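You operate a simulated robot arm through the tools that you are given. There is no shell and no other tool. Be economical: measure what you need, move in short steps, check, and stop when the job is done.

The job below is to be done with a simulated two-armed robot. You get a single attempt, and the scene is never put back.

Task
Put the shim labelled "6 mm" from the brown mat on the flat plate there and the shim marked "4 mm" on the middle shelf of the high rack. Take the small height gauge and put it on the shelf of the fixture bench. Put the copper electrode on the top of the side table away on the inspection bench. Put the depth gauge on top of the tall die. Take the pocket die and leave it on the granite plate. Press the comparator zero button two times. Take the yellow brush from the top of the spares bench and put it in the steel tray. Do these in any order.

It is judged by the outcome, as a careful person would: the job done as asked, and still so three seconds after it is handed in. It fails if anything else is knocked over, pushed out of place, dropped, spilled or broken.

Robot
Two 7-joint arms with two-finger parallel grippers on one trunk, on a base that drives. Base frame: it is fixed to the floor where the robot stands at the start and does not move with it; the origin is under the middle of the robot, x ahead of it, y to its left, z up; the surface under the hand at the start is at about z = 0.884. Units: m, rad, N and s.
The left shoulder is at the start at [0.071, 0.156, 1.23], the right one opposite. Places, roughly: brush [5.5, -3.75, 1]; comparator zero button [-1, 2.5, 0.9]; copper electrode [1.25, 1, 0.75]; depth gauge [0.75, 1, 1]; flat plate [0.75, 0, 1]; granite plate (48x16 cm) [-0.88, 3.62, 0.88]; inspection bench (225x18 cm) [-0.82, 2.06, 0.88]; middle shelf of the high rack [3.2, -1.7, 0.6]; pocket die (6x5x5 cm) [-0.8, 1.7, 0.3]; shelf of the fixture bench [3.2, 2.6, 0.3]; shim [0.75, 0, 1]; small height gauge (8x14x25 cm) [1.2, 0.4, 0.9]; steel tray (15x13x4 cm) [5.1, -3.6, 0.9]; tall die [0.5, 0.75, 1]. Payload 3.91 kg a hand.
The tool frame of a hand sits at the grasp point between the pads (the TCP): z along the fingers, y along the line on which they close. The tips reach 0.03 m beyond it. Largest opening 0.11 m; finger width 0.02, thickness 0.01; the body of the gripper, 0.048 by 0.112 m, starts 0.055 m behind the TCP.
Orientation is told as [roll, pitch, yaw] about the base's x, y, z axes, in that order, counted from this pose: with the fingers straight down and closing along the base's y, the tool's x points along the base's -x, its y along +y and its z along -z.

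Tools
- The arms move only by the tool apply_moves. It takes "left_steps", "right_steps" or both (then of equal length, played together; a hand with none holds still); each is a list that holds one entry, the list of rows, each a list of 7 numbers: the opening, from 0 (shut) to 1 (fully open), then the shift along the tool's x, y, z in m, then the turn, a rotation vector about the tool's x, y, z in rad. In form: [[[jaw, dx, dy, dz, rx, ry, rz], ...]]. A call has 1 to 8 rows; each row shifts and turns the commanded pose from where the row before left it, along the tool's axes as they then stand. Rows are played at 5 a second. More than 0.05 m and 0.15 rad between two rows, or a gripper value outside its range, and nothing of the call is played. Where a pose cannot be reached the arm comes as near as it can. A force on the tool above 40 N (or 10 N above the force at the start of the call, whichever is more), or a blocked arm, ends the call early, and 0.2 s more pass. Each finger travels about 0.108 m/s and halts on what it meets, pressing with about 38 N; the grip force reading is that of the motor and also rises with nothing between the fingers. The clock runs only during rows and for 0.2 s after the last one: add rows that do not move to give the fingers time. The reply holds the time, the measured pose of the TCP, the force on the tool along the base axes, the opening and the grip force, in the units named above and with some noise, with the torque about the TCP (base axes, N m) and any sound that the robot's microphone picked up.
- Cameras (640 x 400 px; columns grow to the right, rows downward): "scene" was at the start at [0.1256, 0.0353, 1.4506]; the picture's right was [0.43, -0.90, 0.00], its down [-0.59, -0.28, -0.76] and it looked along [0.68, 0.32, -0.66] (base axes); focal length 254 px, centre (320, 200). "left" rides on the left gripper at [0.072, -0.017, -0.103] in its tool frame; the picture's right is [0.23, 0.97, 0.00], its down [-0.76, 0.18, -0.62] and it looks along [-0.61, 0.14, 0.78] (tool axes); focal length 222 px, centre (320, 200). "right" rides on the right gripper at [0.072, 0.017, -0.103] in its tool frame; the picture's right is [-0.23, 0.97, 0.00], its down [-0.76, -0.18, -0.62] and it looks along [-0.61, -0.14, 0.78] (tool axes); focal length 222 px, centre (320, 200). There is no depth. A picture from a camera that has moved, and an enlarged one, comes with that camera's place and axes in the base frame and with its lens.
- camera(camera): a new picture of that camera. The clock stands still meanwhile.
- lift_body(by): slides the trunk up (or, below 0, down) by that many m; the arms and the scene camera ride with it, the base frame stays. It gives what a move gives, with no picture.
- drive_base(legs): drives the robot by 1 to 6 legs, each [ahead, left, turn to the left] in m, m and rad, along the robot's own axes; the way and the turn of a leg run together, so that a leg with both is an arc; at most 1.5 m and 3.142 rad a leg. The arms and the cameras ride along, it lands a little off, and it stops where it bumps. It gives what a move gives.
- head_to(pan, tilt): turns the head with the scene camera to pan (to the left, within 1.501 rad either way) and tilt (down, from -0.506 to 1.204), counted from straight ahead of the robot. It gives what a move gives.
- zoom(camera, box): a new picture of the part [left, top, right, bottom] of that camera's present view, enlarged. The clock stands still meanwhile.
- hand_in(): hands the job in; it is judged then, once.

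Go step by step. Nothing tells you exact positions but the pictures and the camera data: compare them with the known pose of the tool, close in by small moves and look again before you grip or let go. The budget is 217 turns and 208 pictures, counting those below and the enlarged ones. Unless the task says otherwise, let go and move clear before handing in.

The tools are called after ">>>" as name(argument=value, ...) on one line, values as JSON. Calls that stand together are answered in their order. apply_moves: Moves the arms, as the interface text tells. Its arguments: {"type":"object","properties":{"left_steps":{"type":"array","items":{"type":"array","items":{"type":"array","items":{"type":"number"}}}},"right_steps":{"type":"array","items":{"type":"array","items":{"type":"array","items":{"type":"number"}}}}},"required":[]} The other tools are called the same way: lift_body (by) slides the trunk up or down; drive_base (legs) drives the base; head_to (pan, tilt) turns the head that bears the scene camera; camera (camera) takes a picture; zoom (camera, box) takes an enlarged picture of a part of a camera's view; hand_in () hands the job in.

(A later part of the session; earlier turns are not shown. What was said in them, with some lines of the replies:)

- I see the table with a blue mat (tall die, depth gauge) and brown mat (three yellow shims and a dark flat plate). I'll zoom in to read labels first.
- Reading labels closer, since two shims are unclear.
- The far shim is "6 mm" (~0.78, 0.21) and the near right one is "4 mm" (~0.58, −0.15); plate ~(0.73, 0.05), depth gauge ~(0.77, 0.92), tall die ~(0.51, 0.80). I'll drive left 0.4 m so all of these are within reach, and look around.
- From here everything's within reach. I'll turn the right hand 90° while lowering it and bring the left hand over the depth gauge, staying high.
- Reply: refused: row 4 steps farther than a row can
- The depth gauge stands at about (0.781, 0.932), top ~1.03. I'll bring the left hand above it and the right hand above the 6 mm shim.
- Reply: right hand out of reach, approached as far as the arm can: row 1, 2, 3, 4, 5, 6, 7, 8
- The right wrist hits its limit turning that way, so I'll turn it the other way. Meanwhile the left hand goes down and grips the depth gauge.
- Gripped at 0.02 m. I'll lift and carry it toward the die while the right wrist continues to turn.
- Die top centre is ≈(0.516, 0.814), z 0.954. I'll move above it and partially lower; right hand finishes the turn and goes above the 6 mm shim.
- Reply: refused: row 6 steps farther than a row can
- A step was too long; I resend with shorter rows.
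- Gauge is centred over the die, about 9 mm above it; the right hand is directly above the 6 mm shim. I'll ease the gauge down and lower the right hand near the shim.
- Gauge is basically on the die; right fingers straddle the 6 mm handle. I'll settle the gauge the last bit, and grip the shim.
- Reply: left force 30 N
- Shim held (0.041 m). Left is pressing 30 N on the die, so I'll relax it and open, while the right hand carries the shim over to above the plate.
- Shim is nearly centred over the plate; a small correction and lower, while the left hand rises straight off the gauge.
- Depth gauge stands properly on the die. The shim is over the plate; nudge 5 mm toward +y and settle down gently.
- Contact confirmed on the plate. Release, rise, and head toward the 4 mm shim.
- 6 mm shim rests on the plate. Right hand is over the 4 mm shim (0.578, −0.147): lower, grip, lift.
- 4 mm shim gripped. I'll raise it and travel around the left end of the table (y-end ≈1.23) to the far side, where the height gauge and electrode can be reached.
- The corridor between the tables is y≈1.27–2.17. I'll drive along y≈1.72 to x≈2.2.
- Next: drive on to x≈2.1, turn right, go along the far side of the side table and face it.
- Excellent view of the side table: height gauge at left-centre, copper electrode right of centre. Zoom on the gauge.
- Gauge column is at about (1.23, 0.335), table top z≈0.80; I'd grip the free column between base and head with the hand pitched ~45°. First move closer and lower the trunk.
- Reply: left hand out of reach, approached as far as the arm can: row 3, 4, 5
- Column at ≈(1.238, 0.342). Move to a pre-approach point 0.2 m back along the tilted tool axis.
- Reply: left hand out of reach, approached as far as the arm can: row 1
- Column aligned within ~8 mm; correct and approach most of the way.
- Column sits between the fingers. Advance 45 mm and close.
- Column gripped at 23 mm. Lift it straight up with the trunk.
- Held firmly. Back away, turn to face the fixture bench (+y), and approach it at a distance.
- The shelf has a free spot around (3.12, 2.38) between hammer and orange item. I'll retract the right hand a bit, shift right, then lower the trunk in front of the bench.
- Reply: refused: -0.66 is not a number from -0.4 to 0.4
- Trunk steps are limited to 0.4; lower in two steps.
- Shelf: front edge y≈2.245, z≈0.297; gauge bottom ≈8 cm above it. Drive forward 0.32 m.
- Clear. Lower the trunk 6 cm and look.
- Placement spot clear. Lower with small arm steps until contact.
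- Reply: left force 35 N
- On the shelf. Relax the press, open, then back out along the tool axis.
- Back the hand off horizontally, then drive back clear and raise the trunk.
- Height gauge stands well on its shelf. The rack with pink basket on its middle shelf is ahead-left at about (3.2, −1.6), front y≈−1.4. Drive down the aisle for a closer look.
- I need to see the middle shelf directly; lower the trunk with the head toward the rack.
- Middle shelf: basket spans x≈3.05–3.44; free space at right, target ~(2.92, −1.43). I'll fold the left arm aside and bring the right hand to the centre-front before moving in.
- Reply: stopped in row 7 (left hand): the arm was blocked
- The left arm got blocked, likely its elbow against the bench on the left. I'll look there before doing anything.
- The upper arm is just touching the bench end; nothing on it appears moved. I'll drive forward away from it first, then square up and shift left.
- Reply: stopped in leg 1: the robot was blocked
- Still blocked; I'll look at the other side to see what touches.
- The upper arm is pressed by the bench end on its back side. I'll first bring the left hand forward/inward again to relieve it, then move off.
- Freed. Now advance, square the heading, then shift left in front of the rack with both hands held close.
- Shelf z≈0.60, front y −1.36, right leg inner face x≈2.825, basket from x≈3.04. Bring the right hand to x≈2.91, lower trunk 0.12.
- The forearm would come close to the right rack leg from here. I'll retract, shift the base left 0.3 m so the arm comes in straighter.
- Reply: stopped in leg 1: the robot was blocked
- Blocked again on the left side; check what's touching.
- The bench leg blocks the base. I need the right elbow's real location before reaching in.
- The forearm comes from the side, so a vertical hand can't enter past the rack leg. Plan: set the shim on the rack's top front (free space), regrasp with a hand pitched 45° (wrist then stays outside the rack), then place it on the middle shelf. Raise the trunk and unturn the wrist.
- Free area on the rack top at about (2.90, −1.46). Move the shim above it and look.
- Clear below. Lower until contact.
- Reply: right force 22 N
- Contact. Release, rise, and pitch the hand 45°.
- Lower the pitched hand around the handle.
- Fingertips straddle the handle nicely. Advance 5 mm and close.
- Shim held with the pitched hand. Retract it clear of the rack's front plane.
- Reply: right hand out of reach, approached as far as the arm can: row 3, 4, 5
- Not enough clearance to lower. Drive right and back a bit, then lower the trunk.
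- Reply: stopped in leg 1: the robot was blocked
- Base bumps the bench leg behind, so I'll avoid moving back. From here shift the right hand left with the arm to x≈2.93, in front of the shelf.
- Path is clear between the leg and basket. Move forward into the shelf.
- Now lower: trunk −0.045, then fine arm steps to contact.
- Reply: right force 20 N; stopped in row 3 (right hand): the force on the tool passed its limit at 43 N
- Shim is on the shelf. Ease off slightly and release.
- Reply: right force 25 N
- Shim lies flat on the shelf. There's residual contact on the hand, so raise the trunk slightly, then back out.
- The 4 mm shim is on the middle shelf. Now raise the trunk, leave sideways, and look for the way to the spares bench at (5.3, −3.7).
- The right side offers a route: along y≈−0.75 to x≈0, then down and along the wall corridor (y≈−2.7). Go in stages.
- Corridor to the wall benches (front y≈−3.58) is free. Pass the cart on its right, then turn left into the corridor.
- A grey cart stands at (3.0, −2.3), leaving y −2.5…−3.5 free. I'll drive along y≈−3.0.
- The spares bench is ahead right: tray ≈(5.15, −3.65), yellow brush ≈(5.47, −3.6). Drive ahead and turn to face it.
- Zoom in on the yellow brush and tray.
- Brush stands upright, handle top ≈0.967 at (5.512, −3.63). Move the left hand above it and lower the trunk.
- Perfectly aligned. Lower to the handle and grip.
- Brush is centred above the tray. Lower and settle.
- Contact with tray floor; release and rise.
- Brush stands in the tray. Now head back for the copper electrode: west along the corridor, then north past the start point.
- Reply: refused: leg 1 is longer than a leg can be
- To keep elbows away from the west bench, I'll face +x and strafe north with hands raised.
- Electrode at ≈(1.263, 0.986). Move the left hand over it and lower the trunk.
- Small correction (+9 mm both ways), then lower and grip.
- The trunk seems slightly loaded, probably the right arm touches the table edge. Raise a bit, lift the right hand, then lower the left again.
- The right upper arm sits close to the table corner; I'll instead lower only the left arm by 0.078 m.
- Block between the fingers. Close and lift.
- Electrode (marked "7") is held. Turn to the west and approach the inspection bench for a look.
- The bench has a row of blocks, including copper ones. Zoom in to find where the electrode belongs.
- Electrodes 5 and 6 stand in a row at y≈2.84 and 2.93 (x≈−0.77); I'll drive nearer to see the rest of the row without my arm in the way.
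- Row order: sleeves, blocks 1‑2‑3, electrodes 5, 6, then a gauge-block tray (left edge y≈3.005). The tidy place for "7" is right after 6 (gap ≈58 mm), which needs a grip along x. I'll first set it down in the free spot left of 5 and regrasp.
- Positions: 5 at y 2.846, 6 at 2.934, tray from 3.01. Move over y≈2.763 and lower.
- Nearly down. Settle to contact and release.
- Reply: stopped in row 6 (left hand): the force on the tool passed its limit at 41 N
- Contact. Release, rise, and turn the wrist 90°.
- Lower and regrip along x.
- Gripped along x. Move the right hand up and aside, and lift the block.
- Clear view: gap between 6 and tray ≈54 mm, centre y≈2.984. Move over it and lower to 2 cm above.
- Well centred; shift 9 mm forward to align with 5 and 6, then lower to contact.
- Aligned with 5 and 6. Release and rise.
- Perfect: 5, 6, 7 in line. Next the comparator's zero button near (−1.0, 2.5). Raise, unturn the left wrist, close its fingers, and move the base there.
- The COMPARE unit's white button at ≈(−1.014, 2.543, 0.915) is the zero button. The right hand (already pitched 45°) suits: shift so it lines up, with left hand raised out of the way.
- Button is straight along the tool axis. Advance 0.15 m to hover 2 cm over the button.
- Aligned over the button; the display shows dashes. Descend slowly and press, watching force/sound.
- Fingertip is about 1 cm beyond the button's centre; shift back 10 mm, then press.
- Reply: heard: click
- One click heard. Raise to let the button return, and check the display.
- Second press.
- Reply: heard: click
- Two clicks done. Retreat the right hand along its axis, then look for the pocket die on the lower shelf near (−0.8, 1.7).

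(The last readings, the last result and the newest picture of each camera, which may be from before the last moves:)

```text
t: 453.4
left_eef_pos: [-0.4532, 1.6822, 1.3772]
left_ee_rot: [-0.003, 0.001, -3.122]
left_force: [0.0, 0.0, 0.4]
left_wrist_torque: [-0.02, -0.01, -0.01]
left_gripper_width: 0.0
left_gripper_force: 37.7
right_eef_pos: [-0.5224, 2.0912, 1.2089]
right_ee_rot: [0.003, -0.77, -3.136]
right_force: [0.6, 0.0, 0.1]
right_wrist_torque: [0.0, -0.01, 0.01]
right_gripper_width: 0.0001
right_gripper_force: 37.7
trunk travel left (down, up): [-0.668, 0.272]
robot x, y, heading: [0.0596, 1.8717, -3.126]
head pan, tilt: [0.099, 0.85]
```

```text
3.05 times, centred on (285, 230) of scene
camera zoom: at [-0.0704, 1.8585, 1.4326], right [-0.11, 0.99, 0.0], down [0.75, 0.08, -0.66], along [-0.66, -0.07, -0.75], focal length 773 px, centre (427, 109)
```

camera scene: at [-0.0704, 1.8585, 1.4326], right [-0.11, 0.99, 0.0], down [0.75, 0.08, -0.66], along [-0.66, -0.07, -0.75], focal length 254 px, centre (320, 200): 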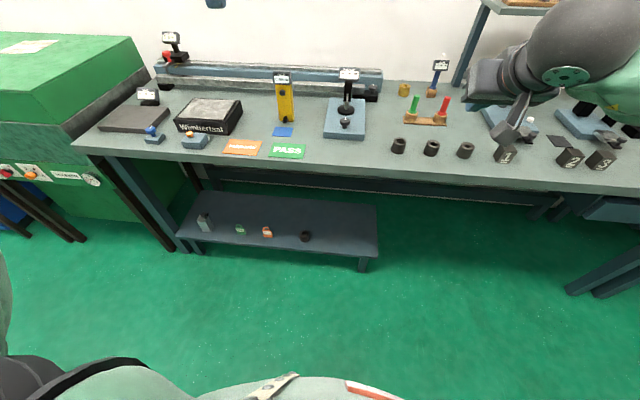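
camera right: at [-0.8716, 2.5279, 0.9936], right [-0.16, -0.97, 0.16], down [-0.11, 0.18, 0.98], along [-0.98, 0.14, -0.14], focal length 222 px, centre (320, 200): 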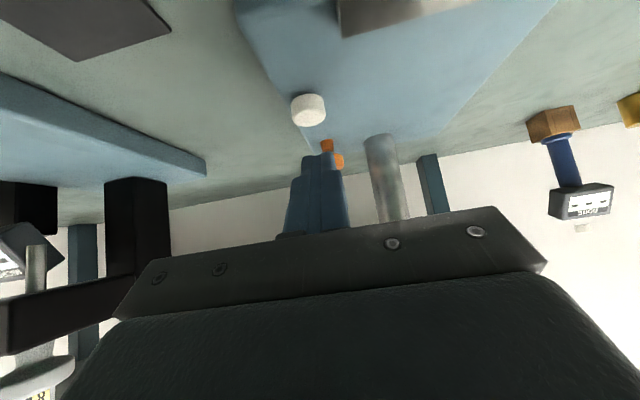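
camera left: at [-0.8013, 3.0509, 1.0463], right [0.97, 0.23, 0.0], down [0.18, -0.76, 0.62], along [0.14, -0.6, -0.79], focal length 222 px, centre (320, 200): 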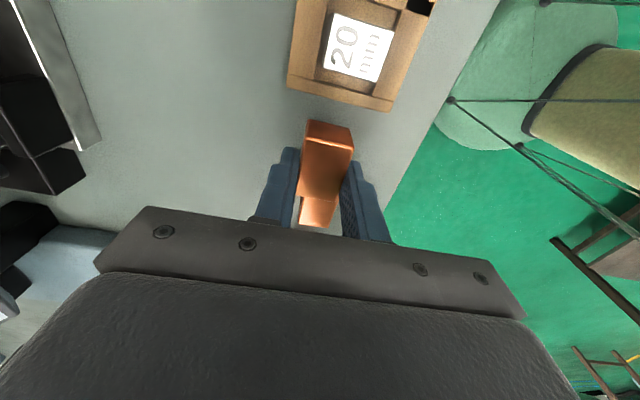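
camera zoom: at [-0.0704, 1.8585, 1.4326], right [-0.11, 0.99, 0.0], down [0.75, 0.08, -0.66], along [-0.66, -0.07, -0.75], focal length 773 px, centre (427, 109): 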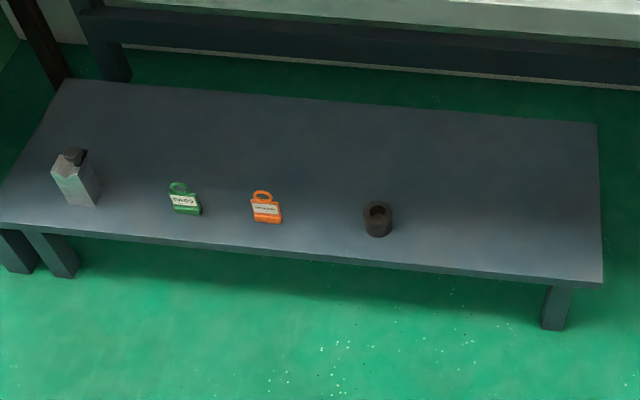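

The pocket die is the dark hollow cylinder at ≈(−0.79, 1.70) on the lower shelf (front x≈−0.74). I'll line up the pitched right hand, retract the left, and lower the trunk.

>>> apply_moves(left_steps=[[[0, 0.03, 0, 0, 0, 0, 0], [0, 0.03, 0, 0, 0, 0, 0], [0, 0.02, 0, 0, 0, 0, 0]]], right_steps=[[[0.8, 0, 0, 0, 0, 0, 0], [0.8, 0, 0, 0, 0, 0, 0], [0.8, 0, 0, 0, 0, 0, 0]]])

>>> drive_base(legs=[[0, 0.39, -0.012]])

>>> lift_body(by=-0.4)

>>> lift_body(by=-0.22)

>>> head_to(pan=-0.3, tilt=0.6)

>>> camera(camera="scene")

>>> camera(camera="right")

```text
t: 454.2
left_eef_pos: [-0.373, 1.6834, 1.3771]
left_ee_rot: [-0.005, -0.002, -3.126]
left_force: [0.0, 0.7, 0.4]
left_wrist_torque: [0.02, 0.0, -0.02]
left_gripper_width: 0.0003
left_gripper_force: 37.7
right_eef_pos: [-0.5228, 2.0899, 1.2081]
right_ee_rot: [0.001, -0.772, -3.135]
right_force: [0.4, 0.1, -0.1]
right_wrist_torque: [-0.03, 0.01, 0.0]
right_gripper_width: 0.088
right_gripper_force: 0.0
trunk travel left (down, up): [-0.668, 0.272]
robot x, y, heading: [0.0578, 1.8704, -3.133]
head pan, tilt: [0.099, 0.85]
```

```text
t: 456.6
left_eef_pos: [-0.3711, 1.2994, 1.3785]
left_ee_rot: [-0.004, -0.002, -3.138]
left_force: [0.7, -0.7, -0.5]
left_wrist_torque: [0.02, -0.01, 0.04]
left_gripper_width: 0.0001
left_gripper_force: 38.1
right_eef_pos: [-0.5175, 1.7092, 1.2086]
right_ee_rot: [0.0, -0.771, 3.135]
right_force: [-0.9, -0.5, 0.2]
right_wrist_torque: [0.04, 0.02, -0.03]
right_gripper_width: 0.0878
right_gripper_force: 0.0
trunk travel left (down, up): [-0.668, 0.272]
robot x, y, heading: [0.0656, 1.4799, -3.136]
head pan, tilt: [0.099, 0.85]
```

```text
t: 460.5
left_eef_pos: [-0.3709, 1.3001, 0.9782]
left_ee_rot: [-0.004, -0.002, -3.137]
left_force: [0.2, -0.7, 0.2]
left_wrist_torque: [0.0, 0.01, 0.0]
left_gripper_width: 0.0
left_gripper_force: 37.8
right_eef_pos: [-0.5176, 1.7097, 0.8085]
right_ee_rot: [0.002, -0.771, 3.135]
right_force: [-0.4, -0.3, 0.6]
right_wrist_torque: [0.01, 0.01, -0.01]
right_gripper_width: 0.0879
right_gripper_force: 0.1
trunk travel left (down, up): [-0.268, 0.672]
robot x, y, heading: [0.0639, 1.4781, -3.142]
head pan, tilt: [0.099, 0.85]
```

```text
t: 462.8
left_eef_pos: [-0.3719, 1.3006, 0.7588]
left_ee_rot: [-0.006, -0.002, -3.138]
left_force: [0.1, 0.3, 0.8]
left_wrist_torque: [0.02, -0.01, -0.01]
left_gripper_width: 0.0
left_gripper_force: 37.7
right_eef_pos: [-0.5163, 1.7077, 0.5875]
right_ee_rot: [0.001, -0.771, 3.134]
right_force: [0.5, -0.1, 0.2]
right_wrist_torque: [0.0, 0.0, 0.02]
right_gripper_width: 0.0881
right_gripper_force: 0.0
trunk travel left (down, up): [-0.048, 0.892]
robot x, y, heading: [0.0609, 1.48, -3.139]
head pan, tilt: [0.099, 0.85]
```

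```text
t: 463.7
left_eef_pos: [-0.3706, 1.3001, 0.7583]
left_ee_rot: [-0.005, -0.002, -3.139]
left_force: [0.1, 0.4, 0.4]
left_wrist_torque: [0.0, -0.02, 0.0]
left_gripper_width: 0.0
left_gripper_force: 37.7
right_eef_pos: [-0.5162, 1.7094, 0.5881]
right_ee_rot: [0.001, -0.772, 3.135]
right_force: [0.3, 0.6, 0.5]
right_wrist_torque: [-0.01, 0.01, 0.02]
right_gripper_width: 0.088
right_gripper_force: 0.1
trunk travel left (down, up): [-0.048, 0.892]
robot x, y, heading: [0.0623, 1.4816, -3.135]
head pan, tilt: [-0.3, 0.6]
```

```text
48 pictures are left
camera scene: at [-0.0736, 1.5047, 0.8334], right [0.29, 0.96, 0.0], down [0.54, -0.17, -0.82], along [-0.79, 0.24, -0.57], focal length 254 px, centre (320, 200)
```

scene: 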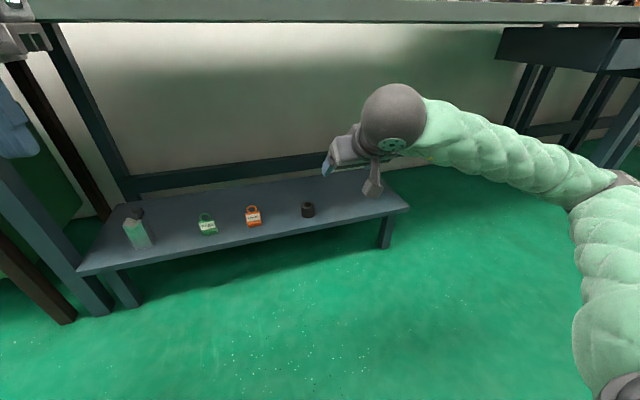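

```text
47 pictures are left
camera right: at [-0.3939, 1.6909, 0.6112], right [-0.17, -0.97, 0.16], down [-0.11, 0.18, 0.98], along [-0.98, 0.15, -0.14], focal length 222 px, centre (320, 200)
```

right: 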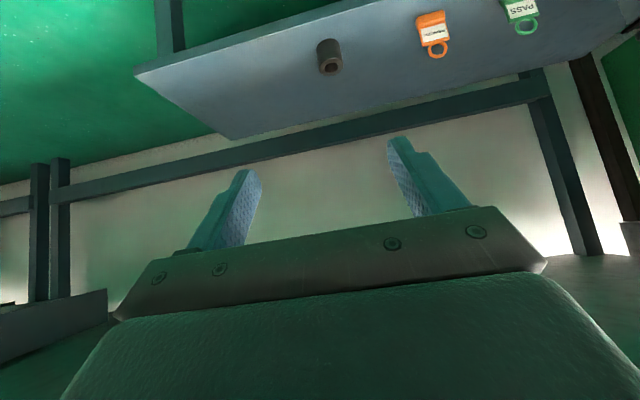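

Triangulating gives the die at ≈(−0.815, 1.687), shelf z≈0.235. Lower the hand and drive closer.

>>> apply_moves(right_steps=[[[0.8, 0.0313, 0.006, 0.0323, 0, 0, 0], [0.8, 0.0313, 0.006, 0.0323, 0, 0, 0], [0.8, 0.0313, 0.006, 0.0323, 0, 0, 0], [0.8, 0.0313, 0.005, 0.0323, 0, 0, 0], [0.8, 0.0278, 0, 0.0287, 0, 0, 0]]])

>>> drive_base(legs=[[0.2, 0, 0]])

>>> camera(camera="right")

>>> camera(camera="scene")

```text
t: 464.9
left_eef_pos: [-0.3716, 1.3006, 0.7576]
left_ee_rot: [-0.004, -0.002, -3.138]
left_force: [0.2, -0.3, 0.7]
left_wrist_torque: [0.02, 0.01, -0.02]
left_gripper_width: 0.0
left_gripper_force: 37.8
right_eef_pos: [-0.5352, 1.6826, 0.3698]
right_ee_rot: [0.001, -0.771, 3.134]
right_force: [-0.8, -0.1, 0.9]
right_wrist_torque: [0.01, -0.07, 0.01]
right_gripper_width: 0.0881
right_gripper_force: 0.1
right hand out of reach, approached as far as the arm can: row 1, 2
trunk travel left (down, up): [-0.048, 0.892]
robot x, y, heading: [0.0646, 1.4786, -3.143]
head pan, tilt: [-0.3, 0.6]
```

```text
t: 466.5
left_eef_pos: [-0.5742, 1.2983, 0.7567]
left_ee_rot: [-0.004, 0.0, -3.137]
left_force: [0.7, 0.9, 0.8]
left_wrist_torque: [-0.01, 0.02, 0.02]
left_gripper_width: 0.0
left_gripper_force: 38.0
right_eef_pos: [-0.7371, 1.6814, 0.369]
right_ee_rot: [0.001, -0.77, 3.138]
right_force: [0.4, 0.3, 0.8]
right_wrist_torque: [-0.03, 0.06, 0.02]
right_gripper_width: 0.0883
right_gripper_force: 0.1
trunk travel left (down, up): [-0.048, 0.892]
robot x, y, heading: [-0.141, 1.4761, -3.139]
head pan, tilt: [-0.3, 0.6]
```

```text
46 pictures are left
camera right: at [-0.6149, 1.6642, 0.3926], right [-0.17, -0.97, 0.16], down [-0.11, 0.18, 0.98], along [-0.98, 0.15, -0.14], focal length 222 px, centre (320, 200)
```

right: 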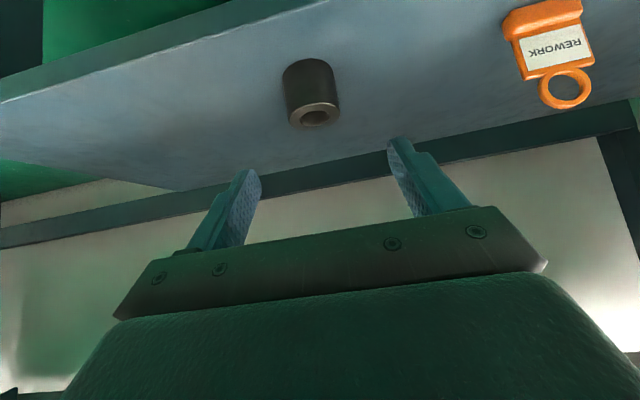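

```text
45 pictures are left
camera scene: at [-0.2765, 1.5039, 0.8334], right [0.29, 0.96, 0.0], down [0.54, -0.16, -0.82], along [-0.79, 0.24, -0.57], focal length 254 px, centre (320, 200)
```

scene: 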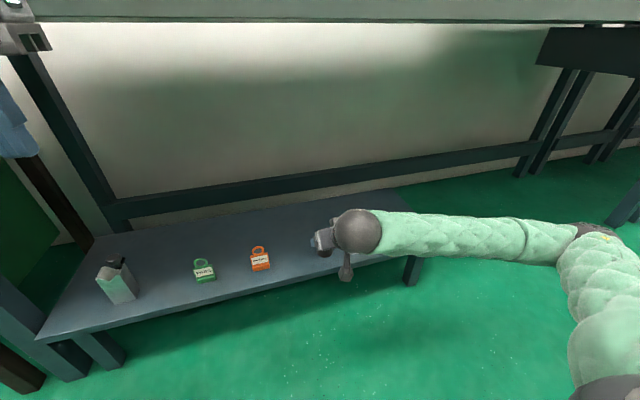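

Die centre ≈(−0.822, 1.687). Advance along the tool axis around it.

>>> apply_moves(right_steps=[[[0.8, 0.0036, -0.0015, 0.0317, 0, 0, 0], [0.8, 0.0036, -0.0015, 0.0317, 0, 0, 0], [0.8, 0.0036, -0.0015, 0.0317, 0, 0, 0], [0.8, 0.002, -0.001, 0.02, 0, 0, 0], [0.8, 0, 0, 0, 0, 0, 0]]])

>>> camera(camera="right")

```text
t: 467.7
left_eef_pos: [-0.5731, 1.299, 0.7579]
left_ee_rot: [-0.004, -0.001, -3.135]
left_force: [0.6, -0.3, -0.1]
left_wrist_torque: [0.01, -0.01, -0.01]
left_gripper_width: 0.0001
left_gripper_force: 38.1
right_eef_pos: [-0.81, 1.6871, 0.2791]
right_ee_rot: [0.002, -0.771, 3.137]
right_force: [-0.5, -0.1, 0.3]
right_wrist_torque: [0.02, 0.02, 0.01]
right_gripper_width: 0.0879
right_gripper_force: 0.0
trunk travel left (down, up): [-0.048, 0.892]
robot x, y, heading: [-0.1421, 1.4763, -3.138]
head pan, tilt: [-0.3, 0.6]
```

```text
44 pictures are left
camera right: at [-0.6856, 1.67, 0.3011], right [-0.17, -0.97, 0.16], down [-0.11, 0.18, 0.98], along [-0.98, 0.15, -0.14], focal length 222 px, centre (320, 200)
```

right: 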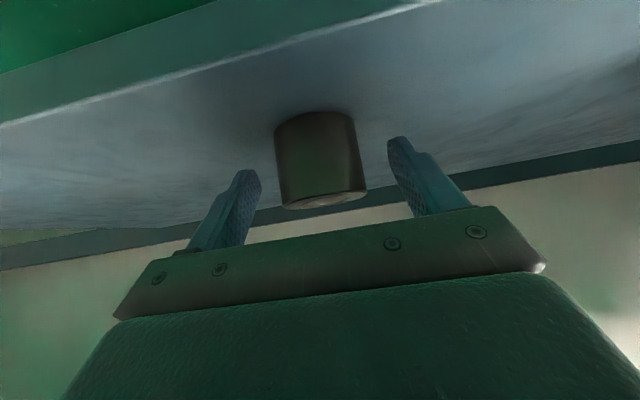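

Well aligned; go 9 mm lower and close.

>>> apply_moves(right_steps=[[[0.8, 0.0045, 0, 0.009, 0, 0, 0], [0.8, 0, 0, 0, 0, 0, 0], [0.4, 0, 0, 0, 0, 0, 0], [0, 0, 0, 0, 0, 0, 0], [0, 0, 0, 0, 0, 0, 0], [0, 0, 0, 0, 0, 0, 0]]])

>>> lift_body(by=0.05)

>>> camera(camera="right")

```text
t: 469.1
left_eef_pos: [-0.5744, 1.2988, 0.7586]
left_ee_rot: [-0.006, -0.002, -3.136]
left_force: [-0.4, 0.3, 1.2]
left_wrist_torque: [0.02, 0.01, 0.01]
left_gripper_width: 0.0002
left_gripper_force: 37.5
right_eef_pos: [-0.8109, 1.6872, 0.2678]
right_ee_rot: [0.001, -0.772, 3.136]
right_force: [0.2, 2.4, 5.4]
right_wrist_torque: [0.3, 0.12, -0.02]
right_gripper_width: 0.0516
right_gripper_force: 38.1
trunk travel left (down, up): [-0.048, 0.892]
robot x, y, heading: [-0.1409, 1.4826, -3.135]
head pan, tilt: [-0.3, 0.6]
```

```text
t: 470.0
left_eef_pos: [-0.5743, 1.2987, 0.8076]
left_ee_rot: [-0.003, -0.002, -3.135]
left_force: [-0.6, -0.8, -0.6]
left_wrist_torque: [0.01, 0.01, 0.01]
left_gripper_width: 0.0
left_gripper_force: 37.1
right_eef_pos: [-0.812, 1.6878, 0.3173]
right_ee_rot: [0.002, -0.77, 3.136]
right_force: [0.3, 0.0, -5.1]
right_wrist_torque: [-0.01, -0.02, 0.01]
right_gripper_width: 0.0516
right_gripper_force: 38.3
trunk travel left (down, up): [-0.098, 0.842]
robot x, y, heading: [-0.14, 1.4788, -3.143]
head pan, tilt: [-0.3, 0.6]
```

```text
43 pictures are left
camera right: at [-0.6889, 1.6708, 0.3403], right [-0.17, -0.97, 0.16], down [-0.11, 0.18, 0.98], along [-0.98, 0.15, -0.14], focal length 222 px, centre (320, 200)
```

right: 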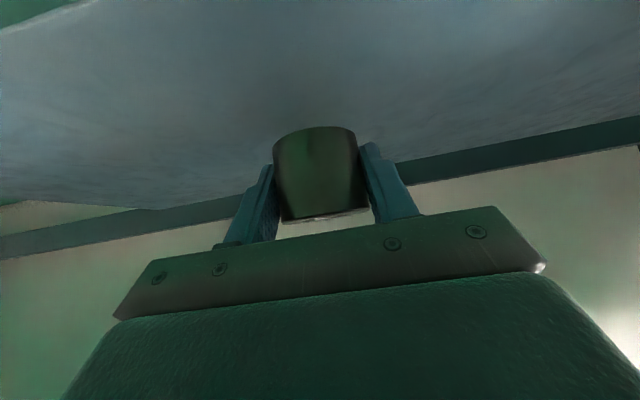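

Die held upright. Back out, raise, and drive north to the granite plate.

>>> drive_base(legs=[[-0.4, 0, 0]])

>>> lift_body(by=0.4)

>>> lift_body(by=0.4)

>>> drive_base(legs=[[0, -1.0, 0], [0, -0.9, 0]])

>>> head_to(pan=-0.2, tilt=0.75)

>>> camera(camera="scene")

```text
t: 472.5
left_eef_pos: [-0.1727, 1.2999, 0.8075]
left_ee_rot: [-0.002, -0.002, -3.132]
left_force: [-0.1, -0.1, 0.1]
left_wrist_torque: [-0.01, 0.02, -0.01]
left_gripper_width: 0.0002
left_gripper_force: 37.7
right_eef_pos: [-0.4103, 1.6871, 0.3167]
right_ee_rot: [0.004, -0.772, 3.138]
right_force: [-0.1, 0.8, -6.1]
right_wrist_torque: [0.0, -0.06, 0.02]
right_gripper_width: 0.0516
right_gripper_force: 38.4
trunk travel left (down, up): [-0.098, 0.842]
robot x, y, heading: [0.2634, 1.4796, -3.135]
head pan, tilt: [-0.3, 0.6]
```

```text
t: 476.3
left_eef_pos: [-0.173, 1.3011, 1.2073]
left_ee_rot: [-0.004, -0.003, -3.132]
left_force: [-0.2, 0.5, -0.6]
left_wrist_torque: [0.0, -0.01, -0.01]
left_gripper_width: 0.0001
left_gripper_force: 37.7
right_eef_pos: [-0.4115, 1.6886, 0.7176]
right_ee_rot: [0.002, -0.77, 3.137]
right_force: [-0.4, 0.4, -5.2]
right_wrist_torque: [-0.03, 0.0, -0.01]
right_gripper_width: 0.0515
right_gripper_force: 37.9
trunk travel left (down, up): [-0.498, 0.442]
robot x, y, heading: [0.2579, 1.4793, -3.129]
head pan, tilt: [-0.3, 0.6]
```

```text
t: 480.2
left_eef_pos: [-0.1724, 1.3006, 1.6074]
left_ee_rot: [-0.005, -0.001, -3.135]
left_force: [-0.9, 0.6, 0.6]
left_wrist_torque: [0.03, 0.01, -0.02]
left_gripper_width: 0.0003
left_gripper_force: 37.5
right_eef_pos: [-0.4123, 1.6881, 1.1173]
right_ee_rot: [0.002, -0.772, 3.138]
right_force: [0.6, -0.6, -4.9]
right_wrist_torque: [-0.04, -0.06, 0.01]
right_gripper_width: 0.0517
right_gripper_force: 37.9
trunk travel left (down, up): [-0.898, 0.042]
robot x, y, heading: [0.2604, 1.481, -3.138]
head pan, tilt: [-0.3, 0.6]
```

```text
t: 489.6
left_eef_pos: [-0.1699, 3.1911, 1.6078]
left_ee_rot: [-0.005, -0.001, 3.131]
left_force: [0.2, 0.5, 0.2]
left_wrist_torque: [-0.02, 0.01, -0.02]
left_gripper_width: 0.0
left_gripper_force: 37.2
right_eef_pos: [-0.4014, 3.5841, 1.1174]
right_ee_rot: [0.002, -0.771, 3.119]
right_force: [-0.1, 0.7, -5.6]
right_wrist_torque: [-0.01, -0.03, 0.01]
right_gripper_width: 0.0518
right_gripper_force: 38.0
trunk travel left (down, up): [-0.898, 0.042]
robot x, y, heading: [0.2716, 3.3623, 3.127]
head pan, tilt: [-0.3, 0.6]
```

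```text
t: 490.3
left_eef_pos: [-0.1698, 3.1915, 1.6081]
left_ee_rot: [-0.004, -0.004, 3.131]
left_force: [1.3, 0.6, 0.7]
left_wrist_torque: [0.0, 0.05, -0.01]
left_gripper_width: 0.0002
left_gripper_force: 37.3
right_eef_pos: [-0.401, 3.5854, 1.117]
right_ee_rot: [0.003, -0.771, 3.122]
right_force: [-0.1, 0.0, -6.4]
right_wrist_torque: [0.04, -0.06, -0.02]
right_gripper_width: 0.0515
right_gripper_force: 38.6
trunk travel left (down, up): [-0.898, 0.042]
robot x, y, heading: [0.2661, 3.3637, 3.127]
head pan, tilt: [-0.201, 0.75]
```

```text
42 pictures are left
camera scene: at [0.134, 3.3831, 1.6705], right [0.21, 0.98, 0.0], down [0.67, -0.14, -0.73], along [-0.71, 0.15, -0.68], focal length 254 px, centre (320, 200)
```

scene: 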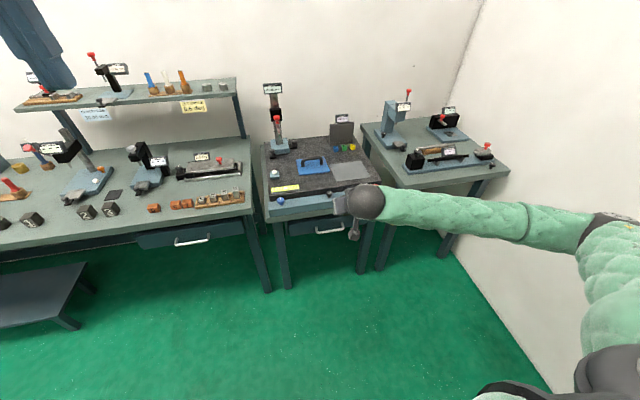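

>>> zoom(camera="scene", box=[250, 80, 400, 220])

```text
2.86 times, centred on (325, 150) of scene
camera zoom: at [0.134, 3.3831, 1.6705], right [0.21, 0.98, 0.0], down [0.67, -0.14, -0.73], along [-0.71, 0.15, -0.68], focal length 725 px, centre (306, 343)
```

zoom: 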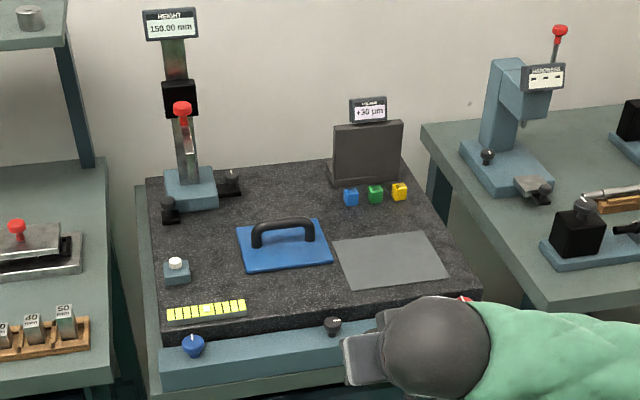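

The granite plate has a free strip around (−0.82, 3.57) between the yellow scale, blue handle plate and grey pad. Drive closer and look with the hand camera.

>>> drive_base(legs=[[0.36, 0, 0.014]])

>>> lift_body(by=-0.08)

>>> camera(camera="right")

>>> zoom(camera="scene", box=[220, 120, 460, 300])

```text
t: 492.6
left_eef_pos: [-0.5198, 3.1828, 1.6083]
left_ee_rot: [-0.005, -0.002, -3.13]
left_force: [-0.2, 0.6, 0.2]
left_wrist_torque: [0.0, 0.0, 0.0]
left_gripper_width: 0.0
left_gripper_force: 38.0
right_eef_pos: [-0.7608, 3.569, 1.1177]
right_ee_rot: [0.003, -0.771, 3.141]
right_force: [-0.7, -0.1, -5.6]
right_wrist_torque: [0.0, -0.03, 0.0]
right_gripper_width: 0.0515
right_gripper_force: 37.9
trunk travel left (down, up): [-0.898, 0.042]
robot x, y, heading: [-0.0873, 3.3664, -3.135]
head pan, tilt: [-0.201, 0.75]
```

```text
t: 493.8
left_eef_pos: [-0.5202, 3.1824, 1.5277]
left_ee_rot: [-0.006, -0.002, -3.131]
left_force: [-0.3, 0.1, 0.4]
left_wrist_torque: [0.01, 0.0, -0.02]
left_gripper_width: 0.0
left_gripper_force: 37.5
right_eef_pos: [-0.7605, 3.5713, 1.0378]
right_ee_rot: [0.003, -0.772, 3.142]
right_force: [0.0, -1.0, -4.9]
right_wrist_torque: [-0.02, -0.03, 0.0]
right_gripper_width: 0.0518
right_gripper_force: 37.2
trunk travel left (down, up): [-0.818, 0.122]
robot x, y, heading: [-0.0878, 3.3682, -3.132]
head pan, tilt: [-0.201, 0.75]
```

```text
40 pictures are left
camera right: at [-0.638, 3.5545, 1.0608], right [-0.16, -0.97, 0.16], down [-0.11, 0.18, 0.98], along [-0.98, 0.14, -0.14], focal length 222 px, centre (320, 200)
```

right: 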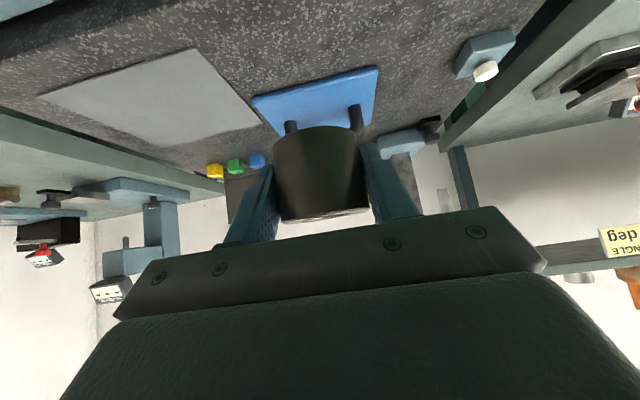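

```text
2.22 times, centred on (340, 210) of scene
camera zoom: at [-0.2219, 3.3802, 1.5906], right [0.19, 0.98, 0.0], down [0.67, -0.13, -0.73], along [-0.72, 0.14, -0.68], focal length 564 px, centre (276, 178)
```

zoom: 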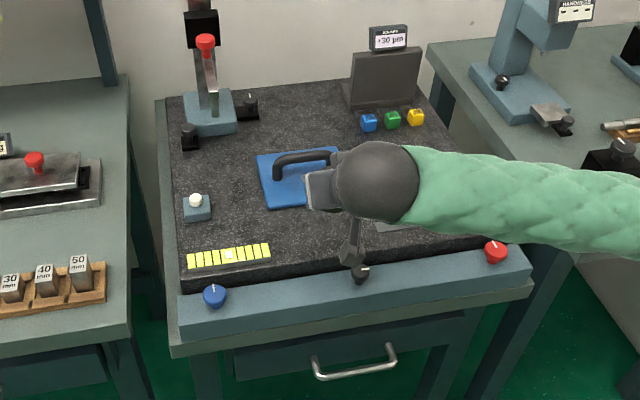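

Granite top z≈0.877; free rectangle x −0.78…−0.89, y 3.48…3.67. Move forward to TCP x≈−0.822 and lower.

>>> apply_moves(right_steps=[[[0, -0.0223, -0.001, 0.0216, 0, 0, 0], [0, -0.0223, -0.001, 0.0216, 0, 0, 0], [0, 0, 0, 0, 0, 0, 0]]])

>>> lift_body(by=-0.1)

>>> camera(camera="right")

>>> zoom(camera="scene", box=[270, 150, 420, 260])

```text
t: 494.6
left_eef_pos: [-0.5202, 3.1837, 1.5267]
left_ee_rot: [-0.004, -0.002, -3.131]
left_force: [0.4, -0.4, 0.3]
left_wrist_torque: [-0.04, 0.04, -0.03]
left_gripper_width: 0.0
left_gripper_force: 37.9
right_eef_pos: [-0.823, 3.5727, 1.038]
right_ee_rot: [0.002, -0.771, 3.141]
right_force: [0.0, 0.4, -5.1]
right_wrist_torque: [-0.01, -0.06, -0.02]
right_gripper_width: 0.0514
right_gripper_force: 38.0
trunk travel left (down, up): [-0.818, 0.122]
robot x, y, heading: [-0.0888, 3.3683, -3.134]
head pan, tilt: [-0.201, 0.75]
```

```text
t: 495.9
left_eef_pos: [-0.5207, 3.1829, 1.4275]
left_ee_rot: [-0.005, -0.001, -3.131]
left_force: [0.3, 0.4, -0.7]
left_wrist_torque: [-0.03, 0.0, -0.02]
left_gripper_width: 0.0002
left_gripper_force: 37.8
right_eef_pos: [-0.824, 3.5741, 0.9367]
right_ee_rot: [0.001, -0.771, 3.141]
right_force: [0.6, -0.4, -5.1]
right_wrist_torque: [0.0, -0.09, -0.01]
right_gripper_width: 0.0518
right_gripper_force: 38.0
trunk travel left (down, up): [-0.718, 0.222]
robot x, y, heading: [-0.0893, 3.3666, -3.137]
head pan, tilt: [-0.201, 0.75]
```

```text
38 pictures are left
camera right: at [-0.701, 3.5572, 0.9595], right [-0.16, -0.97, 0.16], down [-0.11, 0.18, 0.98], along [-0.98, 0.14, -0.14], focal length 222 px, centre (320, 200)
```

right: 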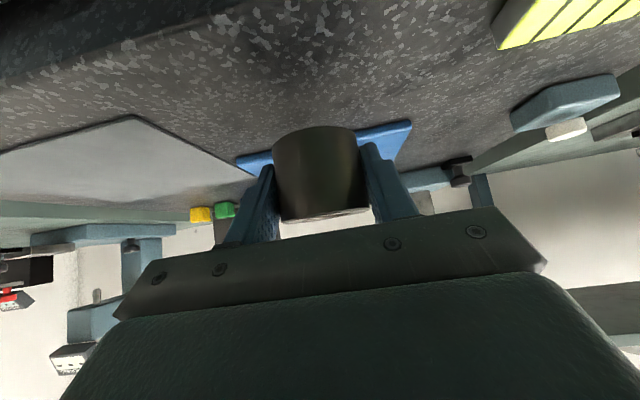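

```text
3.64 times, centred on (345, 205) of scene
camera zoom: at [-0.2216, 3.3802, 1.4907], right [0.19, 0.98, 0.0], down [0.67, -0.13, -0.73], along [-0.72, 0.14, -0.68], focal length 923 px, centre (229, 182)
```

zoom: 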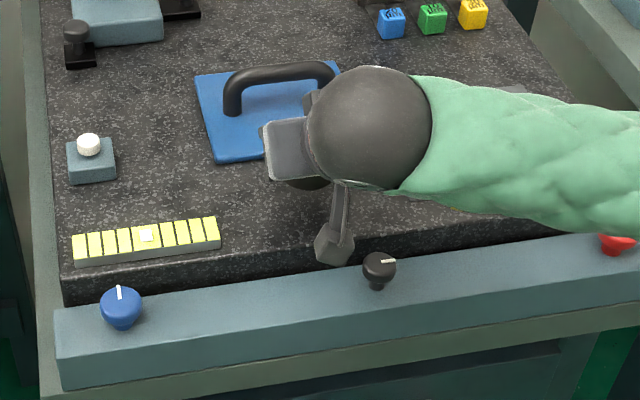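

Spot is clear. Lower in small steps to contact.

>>> apply_moves(right_steps=[[[0, 0.0042, 0, 0.0043, 0, 0, 0], [0, 0.0042, 0, 0.0043, 0, 0, 0], [0, 0.0021, 0, 0.0021, 0, 0, 0], [0, 0.0014, 0, 0.0014, 0, 0, 0], [0, 0, 0, 0, 0, 0, 0]]])

>>> apply_moves(right_steps=[[[0, 0.0014, 0, 0.0014, 0, 0, 0], [0, 0.0014, 0, 0.0014, 0, 0, 0], [0, 0.0014, 0, 0.0014, 0, 0, 0], [0, 0.0014, 0, 0.0014, 0, 0, 0], [0, 0, 0, 0, 0, 0, 0]]])

```text
t: 497.1
left_eef_pos: [-0.5206, 3.1828, 1.4285]
left_ee_rot: [-0.007, -0.001, -3.129]
left_force: [-0.3, -0.4, -0.1]
left_wrist_torque: [-0.05, -0.03, 0.03]
left_gripper_width: 0.0
left_gripper_force: 37.5
right_eef_pos: [-0.8243, 3.574, 0.9199]
right_ee_rot: [0.002, -0.77, 3.14]
right_force: [-0.3, -0.1, -5.9]
right_wrist_torque: [0.04, -0.09, 0.0]
right_gripper_width: 0.0519
right_gripper_force: 37.5
trunk travel left (down, up): [-0.718, 0.222]
robot x, y, heading: [-0.0853, 3.3639, -3.134]
head pan, tilt: [-0.201, 0.75]
```

```text
t: 498.3
left_eef_pos: [-0.521, 3.184, 1.4278]
left_ee_rot: [-0.004, -0.002, -3.132]
left_force: [-0.2, -0.2, 0.5]
left_wrist_torque: [-0.03, 0.01, 0.03]
left_gripper_width: 0.0
left_gripper_force: 37.4
right_eef_pos: [-0.8238, 3.5727, 0.9123]
right_ee_rot: [0.002, -0.769, 3.14]
right_force: [-0.6, 0.0, -4.9]
right_wrist_torque: [0.04, -0.04, 0.0]
right_gripper_width: 0.0517
right_gripper_force: 38.1
trunk travel left (down, up): [-0.718, 0.222]
robot x, y, heading: [-0.0879, 3.3654, -3.133]
head pan, tilt: [-0.201, 0.75]
```

>>> apply_moves(right_steps=[[[0, 0.0014, 0, 0.0014, 0, 0, 0], [0, 0.0014, 0, 0.0014, 0, 0, 0], [0, 0.0014, 0, 0.0014, 0, 0, 0], [0, 0.0014, 0, 0.0014, 0, 0, 0], [0, 0, 0, 0, 0, 0, 0]]])

>>> camera(camera="right")

```text
t: 499.5
left_eef_pos: [-0.5191, 3.1822, 1.429]
left_ee_rot: [-0.004, -0.004, -3.131]
left_force: [0.2, 0.1, 0.1]
left_wrist_torque: [-0.02, 0.01, 0.01]
left_gripper_width: 0.0
left_gripper_force: 38.2
right_eef_pos: [-0.8234, 3.5742, 0.9086]
right_ee_rot: [0.003, -0.777, 3.14]
right_force: [-12.7, 7.0, 37.2]
right_wrist_torque: [0.61, 0.42, 0.18]
right_gripper_width: 0.0518
right_gripper_force: 37.6
trunk travel left (down, up): [-0.718, 0.222]
robot x, y, heading: [-0.0873, 3.3685, -3.13]
head pan, tilt: [-0.201, 0.75]
```

```text
36 pictures are left
camera right: at [-0.7005, 3.5572, 0.9303], right [-0.16, -0.97, 0.16], down [-0.1, 0.18, 0.98], along [-0.98, 0.14, -0.13], focal length 222 px, centre (320, 200)
```

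right: 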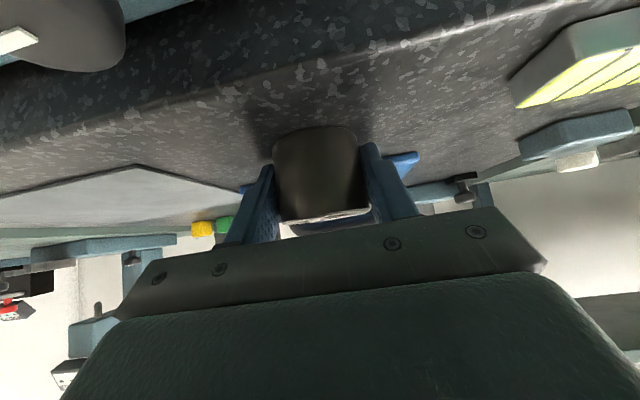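

On the granite. Ease off, open, and withdraw along the tool axis.

>>> apply_moves(right_steps=[[[0, -0.0014, 0, -0.0014, 0, 0, 0], [0, -0.0007, 0, -0.0007, 0, 0, 0], [0.55, 0, 0, 0, 0, 0, 0], [0.72, 0, 0, 0, 0, 0, 0], [0.72, 0, 0, 0, 0, 0, 0], [0.72, 0, 0, -0.03, 0, 0, 0], [0.72, 0, 0, -0.04, 0, 0, 0], [0.72, 0, 0, -0.04, 0, 0, 0]]])

>>> camera(camera="right")

```text
t: 501.3
left_eef_pos: [-0.5207, 3.1834, 1.4282]
left_ee_rot: [-0.003, -0.002, -3.131]
left_force: [0.7, 0.7, 0.1]
left_wrist_torque: [0.0, 0.02, -0.03]
left_gripper_width: 0.0
left_gripper_force: 37.9
right_eef_pos: [-0.7453, 3.5759, 0.9844]
right_ee_rot: [0.002, -0.771, 3.14]
right_force: [-0.9, 0.3, -0.3]
right_wrist_torque: [0.0, -0.02, 0.0]
right_gripper_width: 0.0795
right_gripper_force: 0.1
trunk travel left (down, up): [-0.718, 0.222]
robot x, y, heading: [-0.0873, 3.368, -3.134]
head pan, tilt: [-0.201, 0.75]
```

```text
35 pictures are left
camera right: at [-0.6226, 3.5583, 1.0066], right [-0.16, -0.97, 0.16], down [-0.11, 0.18, 0.98], along [-0.98, 0.14, -0.14], focal length 222 px, centre (320, 200)
```

right: 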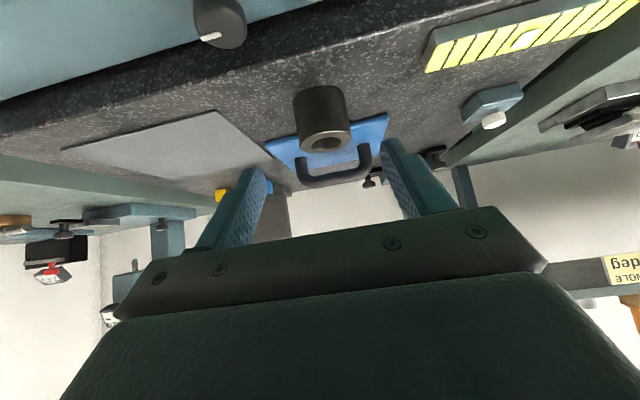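

The pocket die stands on the granite plate. I'll back away clear of everything and take a final look.

>>> lift_body(by=0.15)

>>> drive_base(legs=[[-0.35, 0, 0]])

>>> head_to(pan=0.2, tilt=0.6)

>>> camera(camera="scene")

```text
t: 503.1
left_eef_pos: [-0.5206, 3.1842, 1.5778]
left_ee_rot: [-0.006, -0.001, -3.132]
left_force: [0.1, 0.1, -0.3]
left_wrist_torque: [0.01, 0.03, -0.02]
left_gripper_width: 0.0
left_gripper_force: 36.9
right_eef_pos: [-0.7463, 3.5753, 1.1338]
right_ee_rot: [0.003, -0.771, 3.14]
right_force: [0.0, -0.6, 0.7]
right_wrist_torque: [-0.04, 0.03, 0.03]
right_gripper_width: 0.0791
right_gripper_force: 0.0
trunk travel left (down, up): [-0.868, 0.072]
robot x, y, heading: [-0.083, 3.3672, -3.131]
head pan, tilt: [-0.201, 0.75]
```

```text
t: 505.3
left_eef_pos: [-0.1689, 3.1854, 1.5779]
left_ee_rot: [-0.004, -0.001, -3.123]
left_force: [-0.2, -0.3, 0.4]
left_wrist_torque: [0.0, -0.01, -0.01]
left_gripper_width: 0.0
left_gripper_force: 37.0
right_eef_pos: [-0.3966, 3.5741, 1.1336]
right_ee_rot: [0.003, -0.771, -3.137]
right_force: [0.0, 0.5, -0.1]
right_wrist_torque: [0.02, -0.02, 0.01]
right_gripper_width: 0.0792
right_gripper_force: 0.1
trunk travel left (down, up): [-0.868, 0.072]
robot x, y, heading: [0.2621, 3.3744, -3.122]
head pan, tilt: [-0.201, 0.75]
```

```text
t: 506.2
left_eef_pos: [-0.1682, 3.1844, 1.5772]
left_ee_rot: [-0.005, -0.004, -3.125]
left_force: [-0.9, 0.1, 0.6]
left_wrist_torque: [-0.03, 0.0, -0.04]
left_gripper_width: 0.0002
left_gripper_force: 37.9
right_eef_pos: [-0.3953, 3.5747, 1.1338]
right_ee_rot: [0.003, -0.772, -3.137]
right_force: [-0.3, 0.4, 0.2]
right_wrist_torque: [-0.02, 0.02, -0.01]
right_gripper_width: 0.0793
right_gripper_force: 0.1
trunk travel left (down, up): [-0.868, 0.072]
robot x, y, heading: [0.2662, 3.3692, -3.129]
head pan, tilt: [0.201, 0.6]
```

```text
34 pictures are left
camera scene: at [0.1247, 3.3495, 1.6534], right [-0.21, 0.98, 0.0], down [0.55, 0.12, -0.82], along [-0.81, -0.18, -0.57], focal length 254 px, centre (320, 200)
```

scene: 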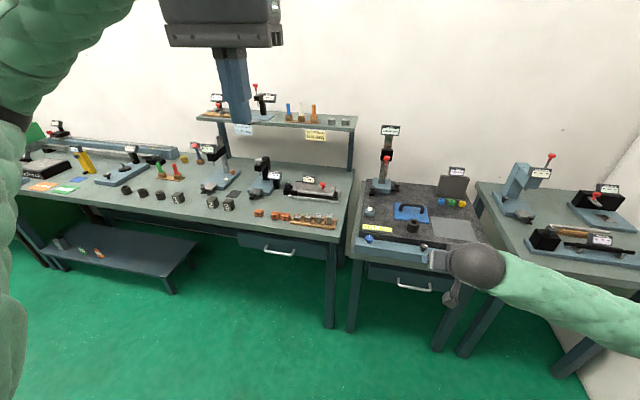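

Everything here is in order: the die is on the granite plate, electrodes 5‑6‑7 are in line, and both hands are empty and clear. Handing in.

>>> hand_in()

```text
The job is handed in.
```

I handed in with every item on the list done. At two points near the high rack the robot got blocked against the neighbouring bench. I saw nothing moved or fallen in the pictures I took then, but I did not go back to look at that bench again.

- **Shims:** the 6 mm shim lies on the flat plate. The 4 mm shim lies on the middle shelf of the high rack, where it may have settled about a centimetre when I let go of it. To re-grip it on the way I set it down briefly on the rack's top.
- **Small height gauge:** it stands on the shelf of the fixture bench.
- **Copper electrode:** it is marked "7". I put it on the inspection bench next to electrodes 5 and 6, in number order.
- **Depth gauge:** it stands upright on the tall die.
- **Pocket die:** it stands on the granite plate. I took it to be the hollow dark cylinder on the lower shelf, which matched the given place.
- **Comparator zero button:** I pressed it twice and heard a click each time. The display showed dashes both before the presses and after the first one.
- **Yellow brush:** it stands in the steel tray.
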